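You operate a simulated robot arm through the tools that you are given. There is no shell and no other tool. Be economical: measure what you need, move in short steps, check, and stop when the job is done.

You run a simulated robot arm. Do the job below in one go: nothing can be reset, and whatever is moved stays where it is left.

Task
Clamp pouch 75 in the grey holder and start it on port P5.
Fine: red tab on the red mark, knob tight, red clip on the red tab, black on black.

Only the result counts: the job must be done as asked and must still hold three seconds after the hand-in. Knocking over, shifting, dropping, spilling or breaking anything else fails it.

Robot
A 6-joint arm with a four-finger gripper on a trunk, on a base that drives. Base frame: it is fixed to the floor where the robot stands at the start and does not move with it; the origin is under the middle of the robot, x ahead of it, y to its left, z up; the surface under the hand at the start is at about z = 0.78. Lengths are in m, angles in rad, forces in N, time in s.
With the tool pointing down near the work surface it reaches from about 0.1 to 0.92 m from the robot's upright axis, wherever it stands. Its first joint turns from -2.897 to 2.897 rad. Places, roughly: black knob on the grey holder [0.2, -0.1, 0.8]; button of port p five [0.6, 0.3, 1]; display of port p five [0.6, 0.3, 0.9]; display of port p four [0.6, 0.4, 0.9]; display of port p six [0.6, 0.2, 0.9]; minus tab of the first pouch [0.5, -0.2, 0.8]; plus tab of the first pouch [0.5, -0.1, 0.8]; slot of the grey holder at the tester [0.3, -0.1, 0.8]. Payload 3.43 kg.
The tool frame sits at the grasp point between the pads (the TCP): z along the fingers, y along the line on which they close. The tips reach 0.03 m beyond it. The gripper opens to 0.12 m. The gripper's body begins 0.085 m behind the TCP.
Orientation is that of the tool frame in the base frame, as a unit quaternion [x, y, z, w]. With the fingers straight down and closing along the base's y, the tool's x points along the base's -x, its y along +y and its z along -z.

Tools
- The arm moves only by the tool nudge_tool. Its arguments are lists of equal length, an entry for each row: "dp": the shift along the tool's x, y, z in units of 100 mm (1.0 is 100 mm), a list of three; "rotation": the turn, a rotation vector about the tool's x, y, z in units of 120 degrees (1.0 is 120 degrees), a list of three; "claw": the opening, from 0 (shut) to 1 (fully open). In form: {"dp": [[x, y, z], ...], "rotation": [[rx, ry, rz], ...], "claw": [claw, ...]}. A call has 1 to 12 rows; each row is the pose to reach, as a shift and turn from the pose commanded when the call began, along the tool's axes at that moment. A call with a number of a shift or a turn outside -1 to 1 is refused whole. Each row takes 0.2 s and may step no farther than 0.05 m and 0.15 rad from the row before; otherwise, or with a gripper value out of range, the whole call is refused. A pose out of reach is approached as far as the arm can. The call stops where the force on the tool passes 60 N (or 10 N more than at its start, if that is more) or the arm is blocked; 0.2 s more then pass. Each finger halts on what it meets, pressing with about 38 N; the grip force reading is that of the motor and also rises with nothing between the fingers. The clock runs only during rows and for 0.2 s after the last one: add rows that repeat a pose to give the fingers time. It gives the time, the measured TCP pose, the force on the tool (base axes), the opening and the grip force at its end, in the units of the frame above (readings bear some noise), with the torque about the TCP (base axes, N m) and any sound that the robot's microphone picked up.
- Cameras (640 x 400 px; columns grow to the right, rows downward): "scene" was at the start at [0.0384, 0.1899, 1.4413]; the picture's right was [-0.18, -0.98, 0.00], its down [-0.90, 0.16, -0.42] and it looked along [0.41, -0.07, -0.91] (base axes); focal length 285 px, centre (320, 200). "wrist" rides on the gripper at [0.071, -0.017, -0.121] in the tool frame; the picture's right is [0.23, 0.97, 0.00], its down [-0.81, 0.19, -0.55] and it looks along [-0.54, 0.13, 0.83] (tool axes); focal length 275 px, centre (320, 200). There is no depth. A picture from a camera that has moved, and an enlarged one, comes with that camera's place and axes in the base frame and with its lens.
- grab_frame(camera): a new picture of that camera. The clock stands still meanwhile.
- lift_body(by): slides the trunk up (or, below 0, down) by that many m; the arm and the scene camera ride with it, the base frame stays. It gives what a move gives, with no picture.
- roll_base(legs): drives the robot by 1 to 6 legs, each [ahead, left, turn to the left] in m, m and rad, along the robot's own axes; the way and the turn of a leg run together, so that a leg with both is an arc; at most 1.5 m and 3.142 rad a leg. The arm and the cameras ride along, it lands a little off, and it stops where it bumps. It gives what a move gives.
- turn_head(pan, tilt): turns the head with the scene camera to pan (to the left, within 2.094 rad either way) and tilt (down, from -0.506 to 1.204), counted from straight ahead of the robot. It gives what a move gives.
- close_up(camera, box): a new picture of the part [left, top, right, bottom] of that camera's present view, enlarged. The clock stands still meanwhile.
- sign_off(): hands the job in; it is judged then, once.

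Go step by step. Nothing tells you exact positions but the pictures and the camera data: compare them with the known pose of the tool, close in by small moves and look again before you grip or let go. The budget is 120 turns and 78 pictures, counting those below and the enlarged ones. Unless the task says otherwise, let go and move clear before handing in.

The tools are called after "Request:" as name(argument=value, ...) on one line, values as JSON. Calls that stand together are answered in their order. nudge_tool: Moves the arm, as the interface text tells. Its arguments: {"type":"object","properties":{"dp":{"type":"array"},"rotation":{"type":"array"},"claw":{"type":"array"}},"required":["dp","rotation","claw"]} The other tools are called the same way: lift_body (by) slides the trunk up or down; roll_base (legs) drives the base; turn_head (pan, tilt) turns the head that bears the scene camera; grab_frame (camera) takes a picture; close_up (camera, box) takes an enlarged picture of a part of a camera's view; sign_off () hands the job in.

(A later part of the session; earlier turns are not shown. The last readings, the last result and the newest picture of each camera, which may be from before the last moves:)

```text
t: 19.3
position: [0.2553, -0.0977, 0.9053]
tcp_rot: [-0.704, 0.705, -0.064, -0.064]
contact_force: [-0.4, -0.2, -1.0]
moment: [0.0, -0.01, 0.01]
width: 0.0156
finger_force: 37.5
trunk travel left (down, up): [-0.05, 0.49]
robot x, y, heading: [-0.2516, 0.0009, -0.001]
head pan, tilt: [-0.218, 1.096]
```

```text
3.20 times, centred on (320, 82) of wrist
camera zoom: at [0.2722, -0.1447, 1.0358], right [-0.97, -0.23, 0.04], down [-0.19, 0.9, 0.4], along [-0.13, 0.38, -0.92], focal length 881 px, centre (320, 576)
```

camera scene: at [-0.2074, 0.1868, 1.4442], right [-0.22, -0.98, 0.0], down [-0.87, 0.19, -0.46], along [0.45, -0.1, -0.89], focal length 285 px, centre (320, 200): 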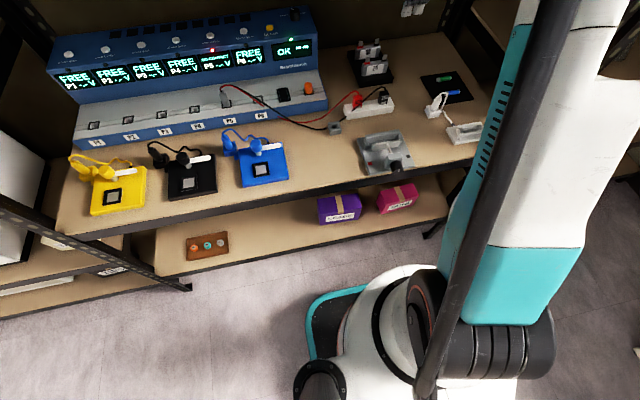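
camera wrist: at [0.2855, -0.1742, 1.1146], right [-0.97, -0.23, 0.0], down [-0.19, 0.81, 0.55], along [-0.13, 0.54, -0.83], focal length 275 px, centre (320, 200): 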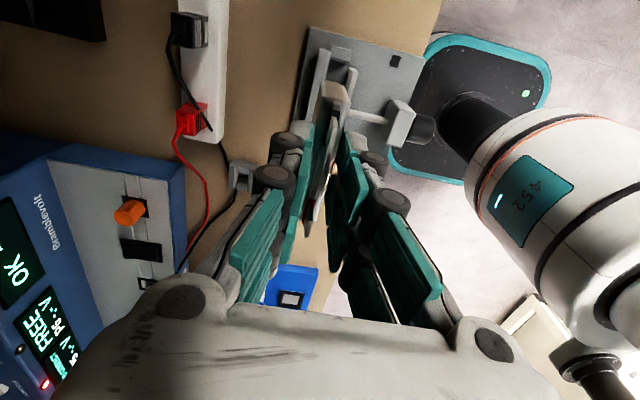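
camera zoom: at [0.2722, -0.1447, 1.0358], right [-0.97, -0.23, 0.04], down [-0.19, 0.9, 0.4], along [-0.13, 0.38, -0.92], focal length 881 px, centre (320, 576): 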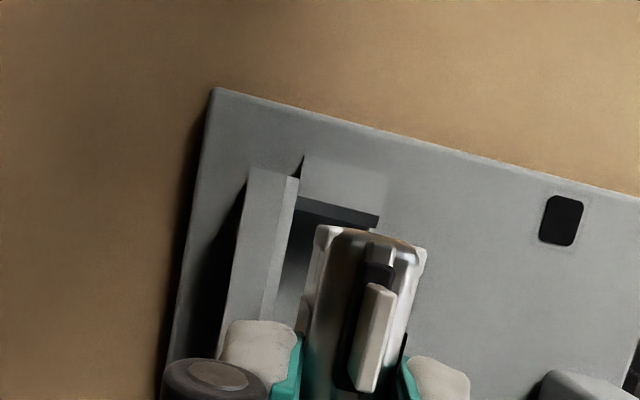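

The pouch is level again and now centred at y≈-0.100 (slot spans -0.055 to -0.142, so centre -0.0985). Small correction, then descend partway and check.

Request:
nudge_tool(dp=[[-0.025, 0, 0], [-0.055, 0, 0.14], [-0.083, 0, 0.29], [-0.083, 0, 0.29]], rotation=[[0, 0.014, 0], [0, 0.014, 0], [0, 0.014, 0], [0, 0.014, 0]], claw=[0, 0, 0, 0])

Request:
close_up(camera="scene", box=[340, 115, 420, 165])

```text
t: 20.3
position: [0.2557, -0.0949, 0.8755]
tcp_rot: [-0.703, 0.703, -0.075, -0.074]
contact_force: [-0.2, 0.7, -0.8]
moment: [-0.02, 0.03, 0.01]
width: 0.0156
finger_force: 37.9
trunk travel left (down, up): [-0.05, 0.49]
robot x, y, heading: [-0.2504, -0.001, -0.002]
head pan, tilt: [-0.218, 1.096]
```

```text
8.00 times, centred on (380, 140) of scene
camera zoom: at [-0.2074, 0.1868, 1.4442], right [-0.22, -0.98, 0.0], down [-0.87, 0.19, -0.46], along [0.45, -0.1, -0.89], focal length 2280 px, centre (-160, 680)
```

zoom: 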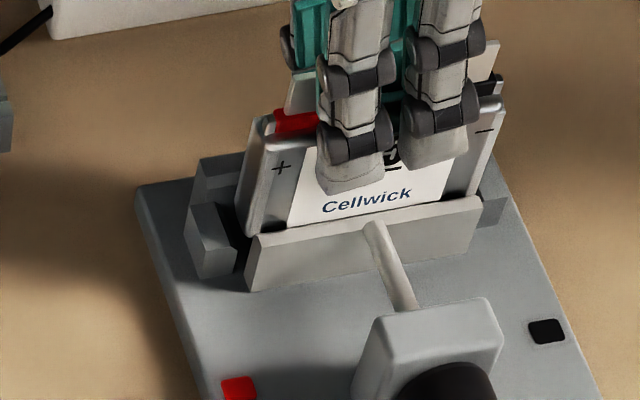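

No contact and the pouch is clear of both stops. Lowering the last bit until it rests.

Request:
nudge_tool(dp=[[-0.01, 0, 0.049], [-0.018, 0, 0.083], [-0.025, 0, 0.117]], rotation=[[0, 0, 0], [0, 0, 0], [0, 0, 0]], claw=[0, 0, 0])

```text
t: 21.1
position: [0.2557, -0.0956, 0.8623]
tcp_rot: [-0.703, 0.704, -0.074, -0.074]
contact_force: [-0.1, -0.6, -1.4]
moment: [0.0, 0.01, 0.03]
width: 0.0154
finger_force: 38.2
trunk travel left (down, up): [-0.05, 0.49]
robot x, y, heading: [-0.2493, -0.0011, 0.005]
head pan, tilt: [-0.218, 1.096]
```

Request:
nudge_tool(dp=[[-0.008, 0, 0.039], [-0.012, 0, 0.059], [-0.017, 0, 0.078]], rotation=[[0, 0, 0], [0, 0, 0], [0, 0, 0]], claw=[0, 0, 0])

Request:
close_up(camera="scene", box=[340, 115, 420, 165])

```text
t: 21.9
position: [0.2546, -0.0954, 0.8555]
tcp_rot: [-0.703, 0.704, -0.075, -0.074]
contact_force: [7.4, -1.9, 31.8]
moment: [-0.29, -0.17, 0.0]
width: 0.0155
finger_force: 38.1
trunk travel left (down, up): [-0.05, 0.49]
robot x, y, heading: [-0.2489, 0.0007, -0.001]
head pan, tilt: [-0.218, 1.096]
```

```text
8.00 times, centred on (380, 140) of scene
camera zoom: at [-0.209, 0.1871, 1.4445], right [-0.22, -0.98, 0.0], down [-0.87, 0.19, -0.46], along [0.45, -0.1, -0.89], focal length 2280 px, centre (-160, 680)
```

zoom: 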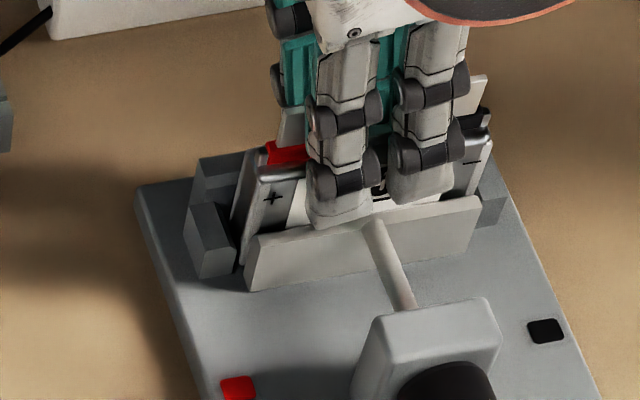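

The pouch rests on the slot floor (jaw tops are about z 0.812, fingertips clear at 0.826). Relaxing the push, releasing, and rising.

Request:
nudge_tool(dp=[[0, 0, -0.02], [0, 0, -0.02], [0, 0, -0.02], [0, 0, -0.02], [0.01, 0, -0.1], [0.03, 0, -0.4], [0.05, 0, -0.8]], rotation=[[0, 0, 0], [0, 0, 0], [0, 0, 0], [0, 0, 0], [0, 0, 0], [0, 0, 0], [0, 0, 0]], claw=[0.0, 0.2, 0.35, 0.35, 0.35, 0.35, 0.35])

Request:
close_up(camera="scene", box=[340, 95, 440, 170])

```text
t: 23.5
position: [0.2565, -0.0815, 0.9349]
tcp_rot: [-0.703, 0.704, -0.074, -0.073]
contact_force: [0.1, -0.3, -0.1]
moment: [0.01, 0.05, 0.03]
width: 0.042
finger_force: 0.1
trunk travel left (down, up): [-0.05, 0.49]
robot x, y, heading: [-0.2498, 0.0008, -0.005]
head pan, tilt: [-0.218, 1.096]
```

```text
5.33 times, centred on (390, 132) of scene
camera zoom: at [-0.2078, 0.1868, 1.4442], right [-0.22, -0.98, 0.0], down [-0.87, 0.19, -0.46], along [0.45, -0.1, -0.89], focal length 1520 px, centre (-53, 560)
```

zoom: 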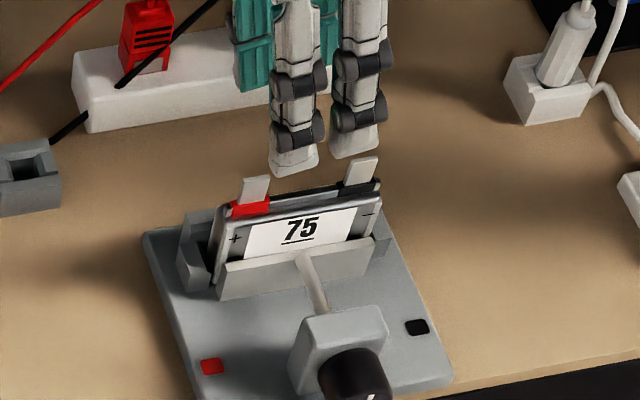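

Pouch 75 stands in the slot with its red tab on the red-mark side. Now the knob: back the base away to make room for a horizontal tool pointing at the knob, then level the tool.

Request:
nudge_tool(dp=[[0, 0, -0.2], [0, 0, -0.3]], rotation=[[0, -0.05, 0], [0, -0.1, 0]], claw=[0.35, 0.35])

Request:
roll_base(legs=[[-0.35, 0, 0]])

Request:
nudge_tool(dp=[[0, -0.2, 0], [0, -0.4, 0], [0, -0.6, 0], [0, -0.8, 0], [0, -1, 0], [0, -1, 0], [0, -1, 0], [0, -1, 0], [0, -1, 0], [0, -1, 0], [0, -1, 0]], rotation=[[0.07, 0, 0], [0.14, 0, 0], [0.21, 0, 0], [0.28, 0, 0], [0.35, 0, 0], [0.42, 0, 0], [0.49, 0, 0], [0.56, 0, 0], [0.63, 0, 0], [0.7, 0, 0], [0.75, 0, 0]], claw=[0.4, 0.4, 0.4, 0.4, 0.4, 0.4, 0.4, 0.4, 0.4, 0.4, 0.4])

Request:
grab_frame(camera="wrist")

Request:
grab_frame(camera="scene")

```text
t: 24.1
position: [0.2579, -0.076, 0.9637]
tcp_rot: [-0.706, 0.708, 0.0, 0.001]
contact_force: [0.0, -0.1, -0.3]
moment: [-0.01, -0.02, 0.02]
width: 0.042
finger_force: 0.2
trunk travel left (down, up): [-0.05, 0.49]
robot x, y, heading: [-0.2506, 0.0009, -0.001]
head pan, tilt: [-0.218, 1.096]
```

```text
t: 26.4
position: [-0.1003, -0.0767, 0.9644]
tcp_rot: [-0.706, 0.708, 0.0, -0.001]
contact_force: [0.1, -0.4, -0.1]
moment: [-0.01, 0.05, 0.01]
width: 0.0419
finger_force: 0.1
trunk travel left (down, up): [-0.05, 0.49]
robot x, y, heading: [-0.6097, 0.0017, -0.006]
head pan, tilt: [-0.218, 1.096]
```

```text
t: 28.8
position: [0.039, -0.0903, 1.0494]
tcp_rot: [-0.507, 0.508, -0.493, 0.491]
contact_force: [-0.7, 1.1, 0.0]
moment: [0.02, 0.03, -0.04]
width: 0.0479
finger_force: 0.0
out of reach, approached as far as the arm can: row 8, 9, 10, 11
trunk travel left (down, up): [-0.05, 0.49]
robot x, y, heading: [-0.6041, 0.0001, -0.008]
head pan, tilt: [-0.218, 1.096]
```

```text
33 pictures are left
camera wrist: at [-0.0809, -0.1601, 1.0685], right [-0.03, -0.23, -0.97], down [-0.56, 0.81, -0.17], along [0.83, 0.53, -0.15], focal length 275 px, centre (320, 200)
```

wrist: 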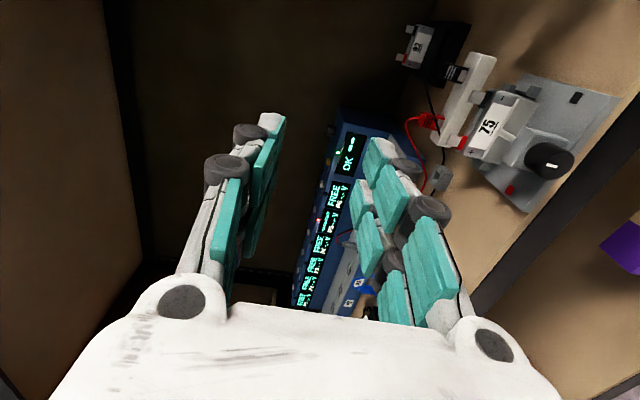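

```text
32 pictures are left
camera scene: at [-0.566, 0.1877, 1.4442], right [-0.22, -0.98, 0.0], down [-0.87, 0.19, -0.46], along [0.45, -0.1, -0.89], focal length 285 px, centre (320, 200)
```

scene: 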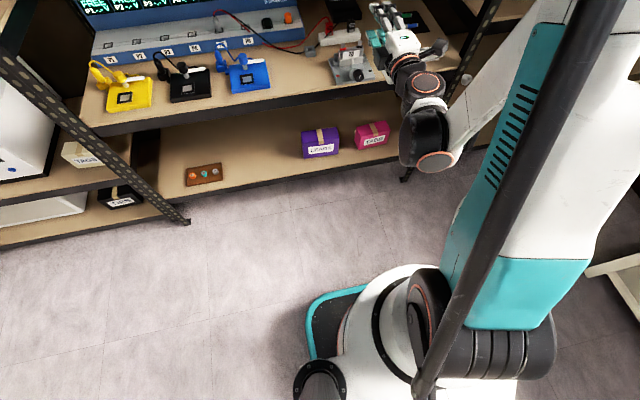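

The tool is level pointing +x; the knob face is about (0.147,-0.10,0.827). I'll lower in front of the table edge toward knob height.

Request:
nudge_tool(dp=[[0.1, 0.3, 0], [0.1, 0.6, 0], [0.1, 0.9, 0], [0.1, 1, 0]], rotation=[[0, 0, 0], [0, 0, 0], [0, 0, 0], [0, 0, 0]], claw=[0.4, 0.4, 0.4, 0.4])

```text
t: 29.8
position: [0.0855, -0.1069, 1.0169]
tcp_rot: [-0.503, 0.511, -0.493, 0.492]
contact_force: [0.1, -0.1, -0.8]
moment: [-0.01, -0.03, 0.05]
width: 0.0481
finger_force: 0.1
out of reach, approached as far as the arm can: row 1, 2, 3, 4
trunk travel left (down, up): [-0.05, 0.49]
robot x, y, heading: [-0.6083, -0.0013, -0.003]
head pan, tilt: [-0.218, 1.096]
```

A horizontal tool at that height is out of reach, so instead I'll grip the knob from above with the tool pointing down and swing the tool sideways about the knob axis. Turning the tool back down first.

Request:
nudge_tool(dp=[[0, 0, 0], [0, 0, 0], [0, 0, 0], [0, 0, 0], [0, 0, 0], [0, 0, 0], [0, 0, 0], [0, 0, 0], [0, 0, 0], [0, 0, 0], [0, 0, 0]], rotation=[[-0.07, 0, 0], [-0.14, 0, 0], [-0.21, 0, 0], [-0.28, 0, 0], [-0.35, 0, 0], [-0.42, 0, 0], [-0.49, 0, 0], [-0.56, 0, 0], [-0.63, 0, 0], [-0.69, 0, 0], [-0.733, 0, 0]], claw=[0.4, 0.4, 0.4, 0.4, 0.4, 0.4, 0.4, 0.4, 0.4, 0.4, 0.4])

Request:
nudge_tool(dp=[[0, 0, 0], [0, 0, 0], [0, 0, 0], [0, 0, 0], [0, 0, 0], [0, 0, 0], [0, 0, 0], [0, 0, 0], [0, 0, 0], [0, 0, 0], [0, 0, 0]], rotation=[[0, 0, 0.07], [0, 0, 0.14], [0, 0, 0.21], [0, 0, 0.28], [0, 0, 0.35], [0, 0, 0.42], [0, 0, 0.49], [0, 0, 0.56], [0, 0, 0.63], [0, 0, 0.7], [0, 0, 0.75]], claw=[0.5, 0.5, 0.5, 0.5, 0.5, 0.5, 0.5, 0.5, 0.5, 0.5, 0.5])

```text
t: 32.2
position: [0.0824, -0.1083, 1.0144]
tcp_rot: [-0.706, 0.708, -0.012, 0.012]
contact_force: [0.6, 0.0, -0.5]
moment: [0.01, 0.02, 0.03]
width: 0.0481
finger_force: 0.1
trunk travel left (down, up): [-0.05, 0.49]
robot x, y, heading: [-0.6117, 0.0026, -0.002]
head pan, tilt: [-0.218, 1.096]
```

```text
t: 34.6
position: [0.0811, -0.1072, 1.0149]
tcp_rot: [0.002, 1.0, 0.0, 0.017]
contact_force: [-0.2, -0.4, 0.2]
moment: [-0.02, -0.03, -0.02]
width: 0.06
finger_force: 0.0
trunk travel left (down, up): [-0.05, 0.49]
robot x, y, heading: [-0.6078, 0.006, -0.002]
head pan, tilt: [-0.218, 1.096]
```

Now above-knob approach: correct the small tilt and move to about (0.156,-0.10,0.93), then look.

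Request:
nudge_tool(dp=[[-0.36, 0.03, 0.2], [-0.72, 0.07, 0.5], [-0.72, 0.07, 0.875], [-0.72, 0.07, 0.875]], rotation=[[0, 0.016, 0], [0, 0.016, 0], [0, 0.016, 0], [0, 0.016, 0]], claw=[0.5, 0.5, 0.5, 0.5])

Request:
grab_frame(camera="wrist")

```text
t: 35.6
position: [0.1577, -0.0998, 0.9299]
tcp_rot: [0.002, 1.0, 0.0, 0.001]
contact_force: [0.2, -0.4, 0.0]
moment: [0.02, 0.01, 0.01]
width: 0.0603
finger_force: 0.0
trunk travel left (down, up): [-0.05, 0.49]
robot x, y, heading: [-0.6091, 0.0029, -0.001]
head pan, tilt: [-0.218, 1.096]
```

```text
31 pictures are left
camera wrist: at [0.0861, -0.1166, 1.0501], right [-0.23, 0.97, 0.0], down [0.81, 0.19, 0.55], along [0.54, 0.13, -0.83], focal length 275 px, centre (320, 200)
```

wrist: 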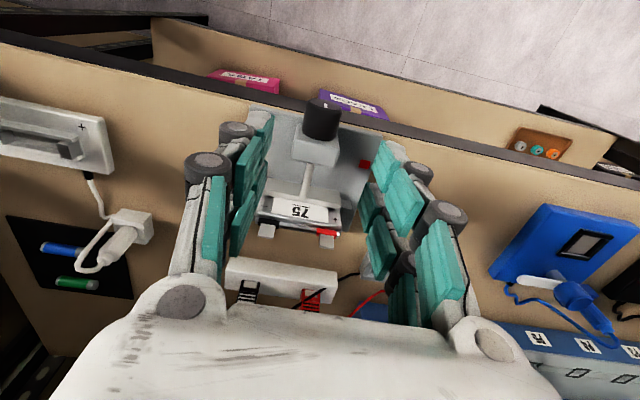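

The knob spans x≈0.14–0.17 at y≈-0.0985, right under the TCP. Descending to straddle it.

Request:
nudge_tool(dp=[[0.02, 0.012, 0.3], [0.02, 0.012, 0.6], [0.02, 0.012, 0.9], [0.02, 0.012, 1.0], [0.02, 0.012, 1.0]], rotation=[[0, 0, 0], [0, 0, 0], [0, 0, 0], [0, 0, 0], [0, 0, 0]], claw=[0.5, 0.5, 0.5, 0.5, 0.5])

Request:
close_up(camera="wrist", box=[220, 100, 420, 240])

```text
t: 36.8
position: [0.1553, -0.1015, 0.83]
tcp_rot: [0.002, 1.0, 0.0, 0.001]
contact_force: [-0.5, -0.2, -1.1]
moment: [-0.02, 0.03, -0.03]
width: 0.0598
finger_force: 0.1
trunk travel left (down, up): [-0.05, 0.49]
robot x, y, heading: [-0.6074, 0.0012, 0.0]
head pan, tilt: [-0.218, 1.096]
```

```text
2.86 times, centred on (320, 170) of wrist
camera zoom: at [0.0845, -0.1161, 0.9494], right [-0.23, 0.97, 0.0], down [0.81, 0.19, 0.55], along [0.54, 0.13, -0.83], focal length 786 px, centre (320, 286)
```

zoom: 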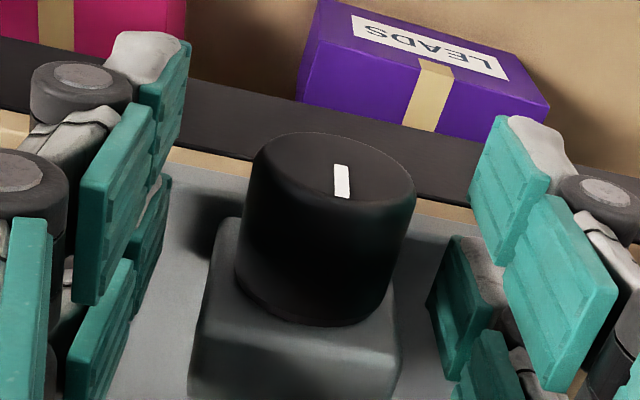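

TCP is centred on the knob axis (about z 0.828). I'll shift 1 cm back to stay clear of the block and table edge, tilt the tool to the starting side and grip.

Request:
nudge_tool(dp=[[0.1, 0, 0.01], [0.1, 0, 0.01], [0.1, 0, 0.01], [0.1, 0, 0.01], [0.1, 0, 0.01], [0.1, 0, 0.01], [0.1, 0, 0.01], [0.1, 0, 0.01], [0.1, 0, 0.01], [0.1, 0, 0.01]], rotation=[[0, 0, 0], [0.07, 0, 0], [0.14, 0, 0], [0.21, 0, 0], [0.28, 0, 0], [0.35, 0, 0], [0.36, 0, 0], [0.36, 0, 0], [0.36, 0, 0], [0.36, 0, 0]], claw=[0.4, 0.4, 0.4, 0.4, 0.4, 0.4, 0.4, 0.2, 0.1, 0.1])

```text
t: 39.0
position: [0.1459, -0.0931, 0.829]
tcp_rot: [-0.001, 0.93, -0.366, 0.001]
contact_force: [-12.7, 53.5, -10.2]
moment: [1.12, 0.25, 0.6]
width: 0.0411
finger_force: 23.7
trunk travel left (down, up): [-0.05, 0.49]
robot x, y, heading: [-0.6078, 0.0027, -0.0]
head pan, tilt: [-0.218, 1.096]
```

Unexpected side force of 53 N; let me look before doing anything else.

Request:
close_up(camera="wrist", box=[220, 100, 420, 240])

Request:
close_up(camera="scene", box=[310, 30, 410, 110])

```text
2.86 times, centred on (320, 170) of wrist
camera zoom: at [0.0737, -0.022, 0.9278], right [-0.23, 0.71, -0.66], down [0.81, 0.52, 0.27], along [0.54, -0.47, -0.7], focal length 786 px, centre (320, 286)
```

zoom: 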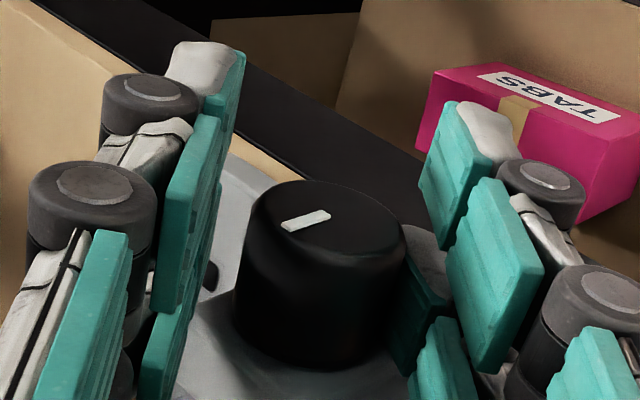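

```text
5.00 times, centred on (360, 70) of scene
camera zoom: at [-0.566, 0.192, 1.4435], right [-0.22, -0.98, 0.0], down [-0.87, 0.19, -0.46], along [0.45, -0.1, -0.89], focal length 1425 px, centre (120, 850)
```

zoom: 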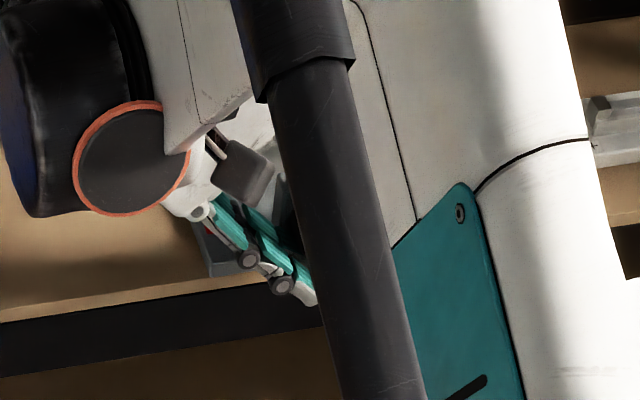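

The rear prong of the lower finger seems to be touching the block under the knob, so the visible finger width matters. I'll open, back out another 9 mm in x, and re-grip on the knob's front half.

Request:
nudge_tool(dp=[[0, 0, 0], [0, 0, 0], [0.09, 0.02, 0.01], [0.09, 0.02, 0.01], [0.09, 0.02, 0.01], [0.09, 0.02, 0.01], [0.09, 0.02, 0.01]], rotation=[[0, 0, 0], [0, 0, 0], [0, 0, 0], [0, 0, 0], [0, 0, 0], [0, 0, 0], [0, 0, 0]], claw=[0.42, 0.42, 0.42, 0.42, 0.25, 0.15, 0.1])

```text
t: 40.6
position: [0.135, -0.0968, 0.8252]
tcp_rot: [0.0, 0.93, -0.367, 0.0]
contact_force: [-19.6, 26.9, -28.2]
moment: [0.28, 0.93, 0.78]
width: 0.0343
finger_force: 19.3
trunk travel left (down, up): [-0.05, 0.49]
robot x, y, heading: [-0.6108, 0.0023, -0.006]
head pan, tilt: [-0.218, 1.096]
```

Now it has closed on the knob (34 mm). Relieving the side load by re-centring slightly while gripped.

Request:
nudge_tool(dp=[[0.01, 0.02, 0], [0.015, 0.035, 0], [0.015, 0.035, 0]], rotation=[[0, 0, 0], [0, 0, 0], [0, 0, 0]], claw=[0, 0, 0])

```text
t: 41.4
position: [0.1354, -0.0952, 0.8235]
tcp_rot: [0.001, 0.93, -0.368, 0.001]
contact_force: [-1.0, 25.1, -21.9]
moment: [0.36, 0.57, 0.92]
width: 0.0294
finger_force: 45.0
trunk travel left (down, up): [-0.05, 0.49]
robot x, y, heading: [-0.6051, 0.0011, -0.006]
head pan, tilt: [-0.218, 1.096]
```

Request:
nudge_tool(dp=[[0, 0.02, 0], [0, 0.035, 0], [0, 0.035, 0]], rotation=[[0, 0, 0], [0, 0, 0], [0, 0, 0]], claw=[0, 0, 0])

Request:
close_up(camera="wrist", box=[220, 100, 420, 240])

```text
t: 42.2
position: [0.1366, -0.095, 0.8227]
tcp_rot: [0.001, 0.929, -0.37, 0.001]
contact_force: [23.3, 6.0, 9.0]
moment: [0.19, 0.2, 0.45]
width: 0.0295
finger_force: 45.2
trunk travel left (down, up): [-0.05, 0.49]
robot x, y, heading: [-0.6037, -0.003, -0.004]
head pan, tilt: [-0.218, 1.096]
```

```text
2.86 times, centred on (320, 170) of wrist
camera zoom: at [0.0651, -0.0228, 0.922], right [-0.23, 0.71, -0.67], down [0.81, 0.52, 0.27], along [0.54, -0.48, -0.69], focal length 786 px, centre (320, 286)
```

zoom: 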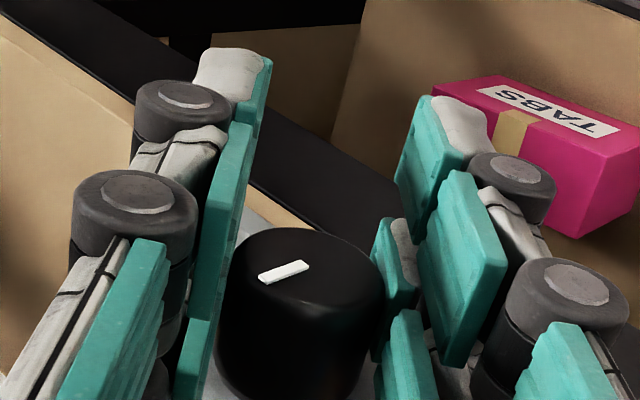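

Gripped well on both sides (knob ≈30 mm), axis about (y -0.095, z 0.823). Now sweeping clockwise to tighten.

Request:
nudge_tool(dp=[[-0.01, 0, 0], [-0.02, 0, 0], [-0.02, 0, 0], [-0.02, 0, 0], [-0.02, 0, 0], [-0.02, 0, 0], [-0.02, 0, 0], [-0.02, 0, 0], [-0.02, 0, 0], [-0.02, 0, 0], [-0.02, 0, 0], [-0.02, 0, 0]], rotation=[[-0.05, 0, 0], [-0.11, 0, 0], [-0.17, 0, 0], [-0.23, 0, 0], [-0.29, 0, 0], [-0.35, 0, 0], [-0.41, 0, 0], [-0.47, 0, 0], [-0.53, 0, 0], [-0.59, 0, 0], [-0.65, 0, 0], [-0.71, 0, 0]], claw=[0, 0, 0, 0, 0, 0, 0, 0, 0, 0, 0, 0])

Request:
close_up(camera="wrist", box=[180, 60, 440, 240])

```text
t: 44.9
position: [0.1348, -0.1002, 0.8176]
tcp_rot: [0.003, 0.936, 0.352, -0.001]
contact_force: [4.5, -4.4, -15.4]
moment: [0.01, -0.15, -0.32]
width: 0.0318
finger_force: 45.1
trunk travel left (down, up): [-0.05, 0.49]
robot x, y, heading: [-0.6102, 0.0, -0.003]
head pan, tilt: [-0.218, 1.096]
stopped in row 12: the force on the tool passed its limit at 63 N (the readings are from after the stop); the commanded pose is now the measured one
```

```text
2.22 times, centred on (310, 150) of wrist
camera zoom: at [0.0646, -0.1901, 0.8969], right [-0.22, 0.73, 0.64], down [0.81, -0.23, 0.54], along [0.54, 0.64, -0.54], focal length 612 px, centre (342, 311)
```

zoom: 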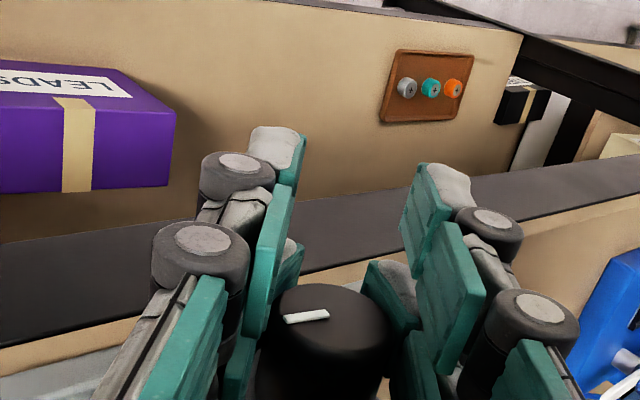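

The knob turned with the tool and turns freely; the axis works out to (y -0.100, z 0.8175), where the TCP now is. Release, swing back, re-grip and sweep again.

Request:
nudge_tool(dp=[[0, 0, 0], [0, 0, 0], [0, 0, 0], [0, 0, 0], [0, 0, 0], [0, 0, 0], [0, 0, 0], [0, 0, 0], [0, 0, 0], [0, 0, 0], [0, 0, 0], [0, 0, 0]], rotation=[[0, 0, 0], [0, 0, 0], [0.07, 0, 0], [0.14, 0, 0], [0.21, 0, 0], [0.28, 0, 0], [0.35, 0, 0], [0.42, 0, 0], [0.49, 0, 0], [0.56, 0, 0], [0.63, 0, 0], [0.7, 0, 0]], claw=[0.4, 0.4, 0.4, 0.4, 0.4, 0.4, 0.4, 0.4, 0.4, 0.4, 0.4, 0.4])

Request:
nudge_tool(dp=[[0, 0, 0], [0, 0, 0], [0, 0, 0], [0, 0, 0], [0, 0, 0], [0, 0, 0], [0, 0, 0], [0, 0, 0], [0, 0, 0], [0, 0, 0], [0, 0, 0], [0, 0, 0]], rotation=[[0, 0, 0], [0, 0, 0], [-0.07, 0, 0], [-0.14, 0, 0], [-0.21, 0, 0], [-0.28, 0, 0], [-0.35, 0, 0], [-0.42, 0, 0], [-0.49, 0, 0], [-0.56, 0, 0], [-0.63, 0, 0], [-0.7, 0, 0]], claw=[0.1, 0, 0, 0, 0, 0, 0, 0, 0, 0, 0, 0])

```text
t: 47.5
position: [0.1345, -0.0956, 0.8194]
tcp_rot: [0.001, 0.931, -0.365, -0.002]
contact_force: [-0.4, -0.3, -0.1]
moment: [0.02, 0.01, 0.02]
width: 0.0478
finger_force: 0.1
trunk travel left (down, up): [-0.05, 0.49]
robot x, y, heading: [-0.6076, 0.0034, -0.001]
head pan, tilt: [-0.218, 1.096]
```

```text
t: 50.1
position: [0.1346, -0.0987, 0.8172]
tcp_rot: [0.003, 0.936, 0.353, -0.003]
contact_force: [-10.3, -21.8, -25.7]
moment: [0.04, 0.52, 0.1]
width: 0.0328
finger_force: 45.1
trunk travel left (down, up): [-0.05, 0.49]
robot x, y, heading: [-0.6067, 0.0005, -0.006]
head pan, tilt: [-0.218, 1.096]
```

Request:
close_up(camera="wrist", box=[180, 60, 440, 240])

Request:
nudge_tool(dp=[[0, 0, 0], [0, 0, 0], [0, 0, 0], [0, 0, 0], [0, 0, 0], [0, 0, 0], [0, 0, 0], [0, 0, 0], [0, 0, 0], [0, 0, 0], [0, 0, 0], [0, 0, 0]], rotation=[[0, 0, 0], [0, 0, 0], [0.07, 0, 0], [0.14, 0, 0], [0.21, 0, 0], [0.28, 0, 0], [0.35, 0, 0], [0.42, 0, 0], [0.49, 0, 0], [0.56, 0, 0], [0.63, 0, 0], [0.7, 0, 0]], claw=[0.4, 0.4, 0.4, 0.4, 0.4, 0.4, 0.4, 0.4, 0.4, 0.4, 0.4, 0.4])

Request:
nudge_tool(dp=[[0, 0, 0], [0, 0, 0], [0, 0, 0], [0, 0, 0], [0, 0, 0], [0, 0, 0], [0, 0, 0], [0, 0, 0], [0, 0, 0], [0, 0, 0], [0, 0, 0], [0, 0, 0]], rotation=[[0, 0, 0], [0, 0, 0], [-0.07, 0, 0], [-0.14, 0, 0], [-0.21, 0, 0], [-0.28, 0, 0], [-0.35, 0, 0], [-0.42, 0, 0], [-0.49, 0, 0], [-0.56, 0, 0], [-0.63, 0, 0], [-0.7, 0, 0]], claw=[0.1, 0, 0, 0, 0, 0, 0, 0, 0, 0, 0, 0])

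Request:
close_up(camera="wrist", box=[180, 60, 440, 240])

```text
2.22 times, centred on (310, 150) of wrist
camera zoom: at [0.0636, -0.1895, 0.8963], right [-0.22, 0.73, 0.64], down [0.81, -0.22, 0.54], along [0.53, 0.65, -0.55], focal length 612 px, centre (342, 311)
```

zoom: 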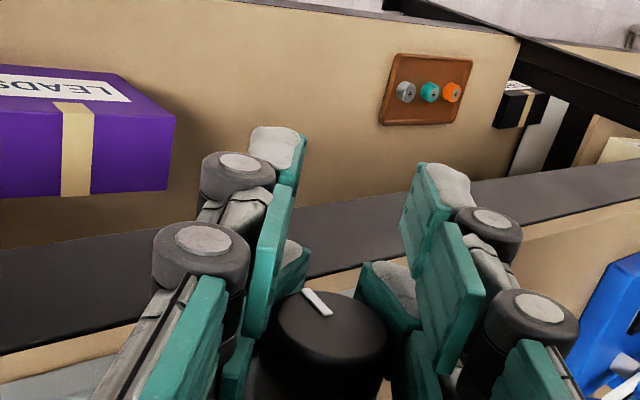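

```text
t: 52.7
position: [0.1356, -0.0979, 0.8202]
tcp_rot: [0.001, 0.932, -0.364, -0.003]
contact_force: [-0.1, 0.3, -0.6]
moment: [0.03, -0.05, -0.01]
width: 0.0482
finger_force: 0.0
trunk travel left (down, up): [-0.05, 0.49]
robot x, y, heading: [-0.6116, 0.0032, -0.002]
head pan, tilt: [-0.218, 1.096]
```

```text
t: 55.3
position: [0.1344, -0.1006, 0.8186]
tcp_rot: [0.002, 0.935, 0.354, -0.001]
contact_force: [-5.9, -29.1, -10.5]
moment: [-0.06, 0.05, -0.07]
width: 0.0315
finger_force: 44.6
trunk travel left (down, up): [-0.05, 0.49]
robot x, y, heading: [-0.6084, 0.0005, -0.002]
head pan, tilt: [-0.218, 1.096]
```

```text
2.22 times, centred on (310, 150) of wrist
camera zoom: at [0.0637, -0.1911, 0.8978], right [-0.22, 0.73, 0.64], down [0.81, -0.22, 0.54], along [0.54, 0.64, -0.54], focal length 612 px, centre (342, 311)
```

zoom: 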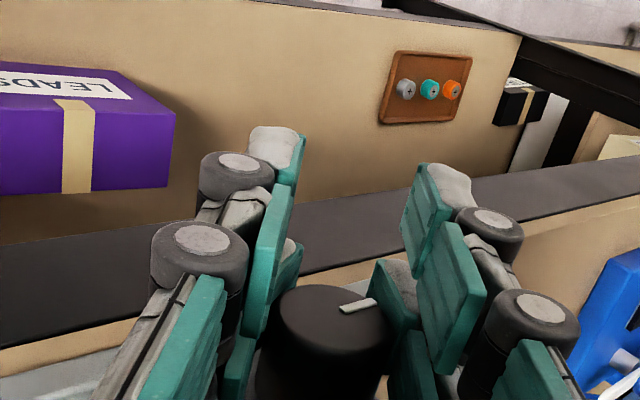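

Each sweep turns the knob about 75–80° clockwise. Continuing more cycles and watching for torque.

Request:
nudge_tool(dp=[[0, 0, 0], [0, 0, 0], [0, 0, 0], [0, 0, 0], [0, 0, 0], [0, 0, 0], [0, 0, 0], [0, 0, 0], [0, 0, 0], [0, 0, 0], [0, 0, 0], [0, 0, 0]], rotation=[[0, 0, 0], [0, 0, 0], [0.07, 0, 0], [0.14, 0, 0], [0.21, 0, 0], [0.28, 0, 0], [0.35, 0, 0], [0.42, 0, 0], [0.49, 0, 0], [0.56, 0, 0], [0.63, 0, 0], [0.7, 0, 0]], claw=[0.4, 0.4, 0.4, 0.4, 0.4, 0.4, 0.4, 0.4, 0.4, 0.4, 0.4, 0.4])

Request:
nudge_tool(dp=[[0, 0, 0], [0, 0, 0], [0, 0, 0], [0, 0, 0], [0, 0, 0], [0, 0, 0], [0, 0, 0], [0, 0, 0], [0, 0, 0], [0, 0, 0], [0, 0, 0], [0, 0, 0]], rotation=[[0, 0, 0], [0, 0, 0], [-0.07, 0, 0], [-0.14, 0, 0], [-0.21, 0, 0], [-0.28, 0, 0], [-0.35, 0, 0], [-0.42, 0, 0], [-0.49, 0, 0], [-0.56, 0, 0], [-0.63, 0, 0], [-0.7, 0, 0]], claw=[0.1, 0, 0, 0, 0, 0, 0, 0, 0, 0, 0, 0])

Request:
nudge_tool(dp=[[0, 0, 0], [0, 0, 0], [0, 0, 0], [0, 0, 0], [0, 0, 0], [0, 0, 0], [0, 0, 0], [0, 0, 0], [0, 0, 0], [0, 0, 0], [0, 0, 0], [0, 0, 0]], rotation=[[0, 0, 0], [0, 0, 0], [0.07, 0, 0], [0.14, 0, 0], [0.21, 0, 0], [0.28, 0, 0], [0.35, 0, 0], [0.42, 0, 0], [0.49, 0, 0], [0.56, 0, 0], [0.63, 0, 0], [0.7, 0, 0]], claw=[0.4, 0.4, 0.4, 0.4, 0.4, 0.4, 0.4, 0.4, 0.4, 0.4, 0.4, 0.4])

Request:
grab_frame(camera="wrist")

```text
t: 57.9
position: [0.1352, -0.0985, 0.8215]
tcp_rot: [0.001, 0.932, -0.363, -0.002]
contact_force: [0.5, -0.1, -0.3]
moment: [-0.01, -0.02, 0.02]
width: 0.0482
finger_force: 0.1
trunk travel left (down, up): [-0.05, 0.49]
robot x, y, heading: [-0.6086, 0.0018, -0.003]
head pan, tilt: [-0.218, 1.096]
```

```text
t: 60.5
position: [0.1343, -0.1001, 0.8175]
tcp_rot: [0.003, 0.935, 0.354, -0.003]
contact_force: [3.6, -29.9, -14.9]
moment: [-0.16, 0.19, 0.41]
width: 0.0313
finger_force: 44.9
trunk travel left (down, up): [-0.05, 0.49]
robot x, y, heading: [-0.6085, 0.0013, -0.003]
head pan, tilt: [-0.218, 1.096]
```

```text
t: 63.1
position: [0.1349, -0.0976, 0.8198]
tcp_rot: [0.001, 0.931, -0.364, -0.003]
contact_force: [-0.2, -0.8, 0.6]
moment: [0.04, 0.0, 0.05]
width: 0.048
finger_force: 0.1
trunk travel left (down, up): [-0.05, 0.49]
robot x, y, heading: [-0.6105, -0.0036, -0.005]
head pan, tilt: [-0.218, 1.096]
```

```text
23 pictures are left
camera wrist: at [0.064, -0.0269, 0.9198], right [-0.23, 0.72, -0.66], down [0.81, 0.51, 0.27], along [0.53, -0.47, -0.7], focal length 275 px, centre (320, 200)
```

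wrist: 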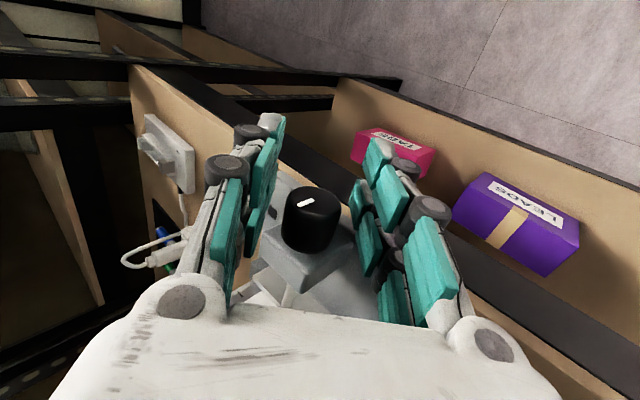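

Knob has gone about one full turn; reaction torque is starting to show (-0.16). Continuing.

Request:
nudge_tool(dp=[[0, 0, 0], [0, 0, 0], [0, 0, 0], [0, 0, 0], [0, 0, 0], [0, 0, 0], [0, 0, 0], [0, 0, 0], [0, 0, 0], [0, 0, 0], [0, 0, 0], [0, 0, 0]], rotation=[[0, 0, 0], [0, 0, 0], [-0.07, 0, 0], [-0.14, 0, 0], [-0.21, 0, 0], [-0.28, 0, 0], [-0.35, 0, 0], [-0.42, 0, 0], [-0.49, 0, 0], [-0.56, 0, 0], [-0.63, 0, 0], [-0.7, 0, 0]], claw=[0.1, 0, 0, 0, 0, 0, 0, 0, 0, 0, 0, 0])

Request:
nudge_tool(dp=[[0, 0, 0], [0, 0, 0], [0, 0, 0], [0, 0, 0], [0, 0, 0], [0, 0, 0], [0, 0, 0], [0, 0, 0], [0, 0, 0], [0, 0, 0], [0, 0, 0], [0, 0, 0]], rotation=[[0, 0, 0], [0, 0, 0], [0.07, 0, 0], [0.14, 0, 0], [0.21, 0, 0], [0.28, 0, 0], [0.35, 0, 0], [0.42, 0, 0], [0.49, 0, 0], [0.56, 0, 0], [0.63, 0, 0], [0.7, 0, 0]], claw=[0.4, 0.4, 0.4, 0.4, 0.4, 0.4, 0.4, 0.4, 0.4, 0.4, 0.4, 0.4])

Request:
nudge_tool(dp=[[0, 0, 0], [0, 0, 0], [0, 0, 0], [0, 0, 0], [0, 0, 0], [0, 0, 0], [0, 0, 0], [0, 0, 0], [0, 0, 0], [0, 0, 0], [0, 0, 0], [0, 0, 0]], rotation=[[0, 0, 0], [0, 0, 0], [-0.07, 0, 0], [-0.14, 0, 0], [-0.21, 0, 0], [-0.28, 0, 0], [-0.35, 0, 0], [-0.42, 0, 0], [-0.49, 0, 0], [-0.56, 0, 0], [-0.63, 0, 0], [-0.7, 0, 0]], claw=[0.1, 0, 0, 0, 0, 0, 0, 0, 0, 0, 0, 0])

Request:
close_up(camera="wrist", box=[180, 60, 440, 240])

```text
t: 65.7
position: [0.1355, -0.0983, 0.8173]
tcp_rot: [0.003, 0.936, 0.352, -0.003]
contact_force: [-0.4, -19.1, -25.5]
moment: [-0.62, 0.62, 0.34]
width: 0.0307
finger_force: 45.0
trunk travel left (down, up): [-0.05, 0.49]
robot x, y, heading: [-0.6053, 0.0036, -0.001]
head pan, tilt: [-0.218, 1.096]
```

```text
t: 68.3
position: [0.1346, -0.098, 0.8203]
tcp_rot: [0.001, 0.931, -0.365, -0.003]
contact_force: [0.3, -0.2, 0.2]
moment: [0.03, -0.02, 0.02]
width: 0.0479
finger_force: 0.0
trunk travel left (down, up): [-0.05, 0.49]
robot x, y, heading: [-0.6078, 0.0034, -0.004]
head pan, tilt: [-0.218, 1.096]
```

```text
t: 70.9
position: [0.1356, -0.0995, 0.8172]
tcp_rot: [0.002, 0.936, 0.353, -0.002]
contact_force: [-2.6, -18.0, -26.6]
moment: [-0.58, 0.7, 0.37]
width: 0.0304
finger_force: 45.3
trunk travel left (down, up): [-0.05, 0.49]
robot x, y, heading: [-0.6115, -0.0003, 0.002]
head pan, tilt: [-0.218, 1.096]
```

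```text
2.22 times, centred on (310, 150) of wrist
camera zoom: at [0.0646, -0.1901, 0.8969], right [-0.22, 0.73, 0.64], down [0.81, -0.22, 0.54], along [0.54, 0.64, -0.55], focal length 612 px, centre (342, 311)
```

zoom: 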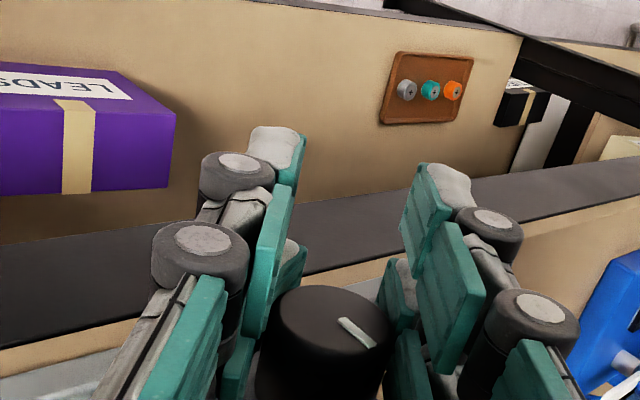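

Torque has saturated at about 0.6 Nm with the knob no longer following, so it's tight. Releasing, straightening the tool and rising.

Request:
nudge_tool(dp=[[0, 0, 0], [0, 0, 0], [0, 0, 0], [0, 0, 0], [0, 0, 0], [0, 0, 0], [0, 0, 0]], rotation=[[0, 0, 0], [0, 0, 0], [0.07, 0, 0], [0.14, 0, 0], [0.21, 0, 0], [0.28, 0, 0], [0.345, 0, 0]], claw=[0.4, 0.5, 0.5, 0.5, 0.5, 0.5, 0.5])

Request:
nudge_tool(dp=[[0, 0, -0.4], [0, 0, -0.8], [0, 0, -1]], rotation=[[0, 0, 0], [0, 0, 0], [0, 0, 0]], claw=[0.5, 0.5, 0.5])

Request:
nudge_tool(dp=[[-0.3, 0, -0.4], [-0.3, 0, -0.8], [-0.3, 0, -1]], rotation=[[0, 0, 0], [0, 0, 0], [0, 0, 0]], claw=[0.8, 1, 1])

Request:
grab_frame(camera="wrist")

```text
t: 72.5
position: [0.135, -0.098, 0.8212]
tcp_rot: [0.002, 1.0, 0.0, -0.002]
contact_force: [0.3, 0.2, 0.0]
moment: [0.0, -0.02, 0.01]
width: 0.0599
finger_force: 0.1
trunk travel left (down, up): [-0.05, 0.49]
robot x, y, heading: [-0.6093, 0.0034, -0.005]
head pan, tilt: [-0.218, 1.096]
```

```text
t: 73.3
position: [0.1355, -0.0977, 0.9196]
tcp_rot: [0.002, 1.0, 0.0, -0.002]
contact_force: [0.6, -0.2, -0.1]
moment: [-0.03, 0.0, 0.01]
width: 0.0603
finger_force: 0.0
trunk travel left (down, up): [-0.05, 0.49]
robot x, y, heading: [-0.6078, 0.0019, 0.0]
head pan, tilt: [-0.218, 1.096]
```

```text
t: 74.1
position: [0.1651, -0.0983, 1.021]
tcp_rot: [0.002, 1.0, 0.0, -0.002]
contact_force: [-0.3, 1.0, -0.8]
moment: [0.0, -0.03, -0.03]
width: 0.12
finger_force: 0.0
trunk travel left (down, up): [-0.05, 0.49]
robot x, y, heading: [-0.6089, 0.0004, 0.0]
head pan, tilt: [-0.218, 1.096]
```

```text
21 pictures are left
camera wrist: at [0.0944, -0.1129, 1.1408], right [-0.23, 0.97, 0.0], down [0.81, 0.19, 0.55], along [0.54, 0.13, -0.84], focal length 275 px, centre (320, 200)
```

wrist: 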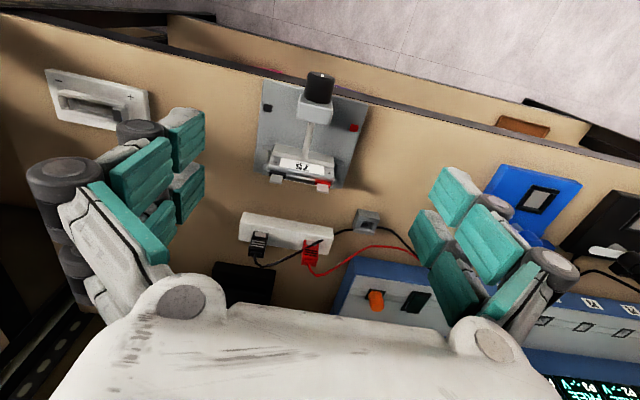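

Now a close look at the clamped pouch and the clips on the white bar.

Request:
close_up(camera="wrist", box=[225, 130, 385, 280])

```text
2.67 times, centred on (305, 205) of wrist
camera zoom: at [0.0944, -0.1129, 1.1408], right [-0.23, 0.97, 0.0], down [0.81, 0.19, 0.55], along [0.54, 0.13, -0.84], focal length 734 px, centre (360, 187)
```

zoom: 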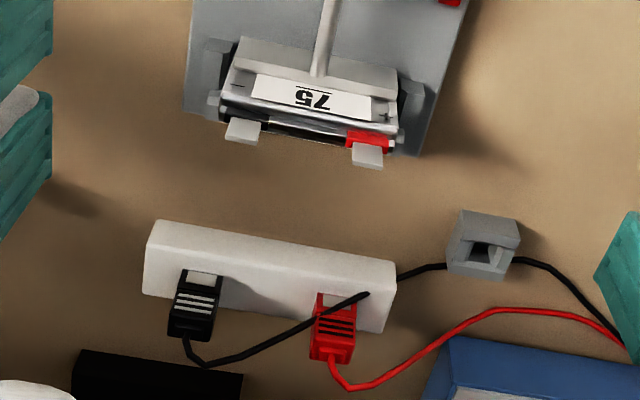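

Pouch is clamped upright; tabs are at about (0.26,-0.069) red and (0.26,-0.125) black, tips z≈0.862. Clips stand at about (0.40,-0.057) red and (0.40,-0.138) black. Driving forward and turning the gripper to close along x.

Request:
roll_base(legs=[[0.36, 0, 0]])

Request:
nudge_tool(dp=[[0.2, 0.1, 0], [0.4, 0.2, 0], [0.6, 0.3, 0], [0.8, 0.4, 0], [1, 0.41, 0], [1, 0.41, 0], [1, 0.41, 0], [1, 0.41, 0], [1, 0.41, 0], [1, 0.41, 0], [1, 0.41, 0]], rotation=[[0, 0, -0.07], [0, 0, -0.14], [0, 0, -0.21], [0, 0, -0.28], [0, 0, -0.35], [0, 0, -0.42], [0, 0, -0.49], [0, 0, -0.56], [0, 0, -0.63], [0, 0, -0.7], [0, 0, -0.75]], claw=[0.6, 0.6, 0.6, 0.6, 0.6, 0.6, 0.6, 0.6, 0.6, 0.6, 0.6])

```text
t: 76.4
position: [0.5146, -0.1013, 1.0197]
tcp_rot: [0.003, 1.0, 0.0, -0.002]
contact_force: [-0.1, -0.6, 0.1]
moment: [-0.03, 0.04, 0.02]
width: 0.1202
finger_force: 0.1
trunk travel left (down, up): [-0.05, 0.49]
robot x, y, heading: [-0.2608, -0.0016, -0.003]
head pan, tilt: [-0.218, 1.096]
```

```text
t: 78.8
position: [0.4149, -0.0597, 1.0203]
tcp_rot: [-0.705, 0.709, 0.002, 0.0]
contact_force: [-0.3, -0.4, 0.1]
moment: [0.02, 0.01, 0.02]
width: 0.0718
finger_force: 0.0
trunk travel left (down, up): [-0.05, 0.49]
robot x, y, heading: [-0.2593, -0.0001, -0.002]
head pan, tilt: [-0.218, 1.096]
```

Request:
nudge_tool(dp=[[-0.03, 0.1, 0.3], [-0.03, 0.1, 0.6], [-0.03, 0.1, 0.9], [-0.03, 0.1, 0.9]], rotation=[[0, 0, 0], [0, 0, 0], [0, 0, 0], [0, 0, 0]], claw=[0.5, 0.5, 0.5, 0.5])

Request:
close_up(camera="wrist", box=[200, 20, 440, 200])

Request:
close_up(camera="scene", box=[320, 60, 440, 160])

```text
t: 79.8
position: [0.4039, -0.0552, 0.9305]
tcp_rot: [-0.705, 0.709, 0.002, -0.002]
contact_force: [0.3, 0.8, 0.7]
moment: [0.02, 0.04, -0.01]
width: 0.0598
finger_force: 0.0
trunk travel left (down, up): [-0.05, 0.49]
robot x, y, heading: [-0.2638, 0.0002, -0.007]
head pan, tilt: [-0.218, 1.096]
```

```text
2.22 times, centred on (320, 110) of wrist
camera zoom: at [0.4214, -0.1257, 1.0512], right [-0.97, -0.22, 0.0], down [-0.18, 0.81, 0.55], along [-0.13, 0.54, -0.83], focal length 612 px, centre (320, 400)
```

zoom: 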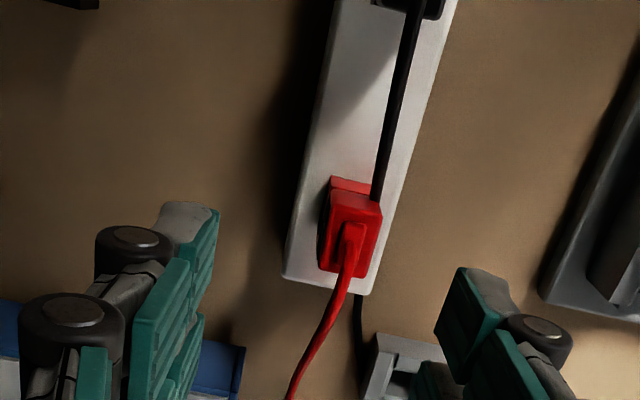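

```text
4.00 times, centred on (380, 110) of scene
camera zoom: at [-0.2157, 0.1861, 1.4442], right [-0.22, -0.98, 0.0], down [-0.87, 0.2, -0.46], along [0.45, -0.1, -0.89], focal length 1140 px, centre (80, 560)
```

zoom: 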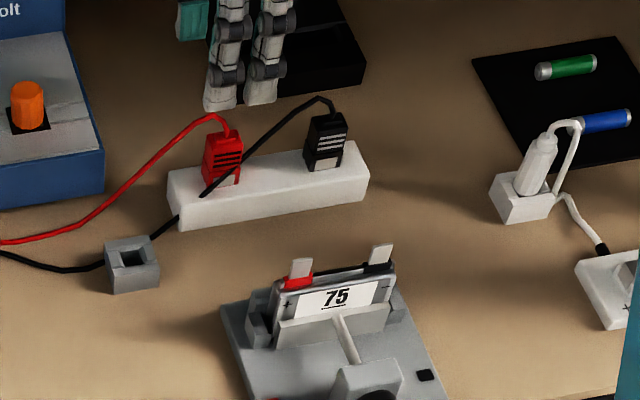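

Red clip top centre is about (0.3955,-0.062), about 18×26 mm, top near z 0.85; the bar top is about 0.806. Lowering around it and closing.

Request:
nudge_tool(dp=[[0.065, 0.088, 0.1], [0.065, 0.088, 0.4], [0.065, 0.088, 0.6], [0.065, 0.088, 0.79], [0.065, 0.088, 0.79]], rotation=[[0, 0, 0], [0, 0, 0], [0, 0, 0], [0, 0, 0], [0, 0, 0]], claw=[0.42, 0.42, 0.42, 0.42, 0.42])

Request:
close_up(camera="scene", box=[320, 70, 400, 130])

```text
t: 81.0
position: [0.3954, -0.0644, 0.8505]
tcp_rot: [-0.706, 0.709, 0.001, -0.002]
contact_force: [0.0, 0.1, 0.3]
moment: [0.0, 0.01, -0.01]
width: 0.0504
finger_force: 0.1
trunk travel left (down, up): [-0.05, 0.49]
robot x, y, heading: [-0.2574, 0.0003, -0.005]
head pan, tilt: [-0.218, 1.096]
```

```text
6.67 times, centred on (360, 100) of scene
camera zoom: at [-0.2157, 0.1861, 1.4442], right [-0.22, -0.98, 0.0], down [-0.87, 0.2, -0.46], along [0.45, -0.1, -0.89], focal length 1900 px, centre (53, 867)
```

zoom: 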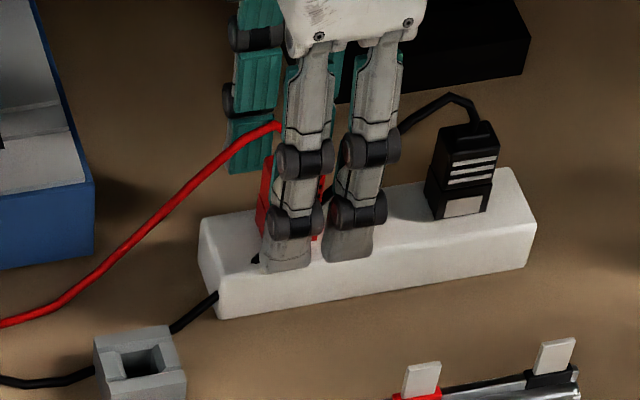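

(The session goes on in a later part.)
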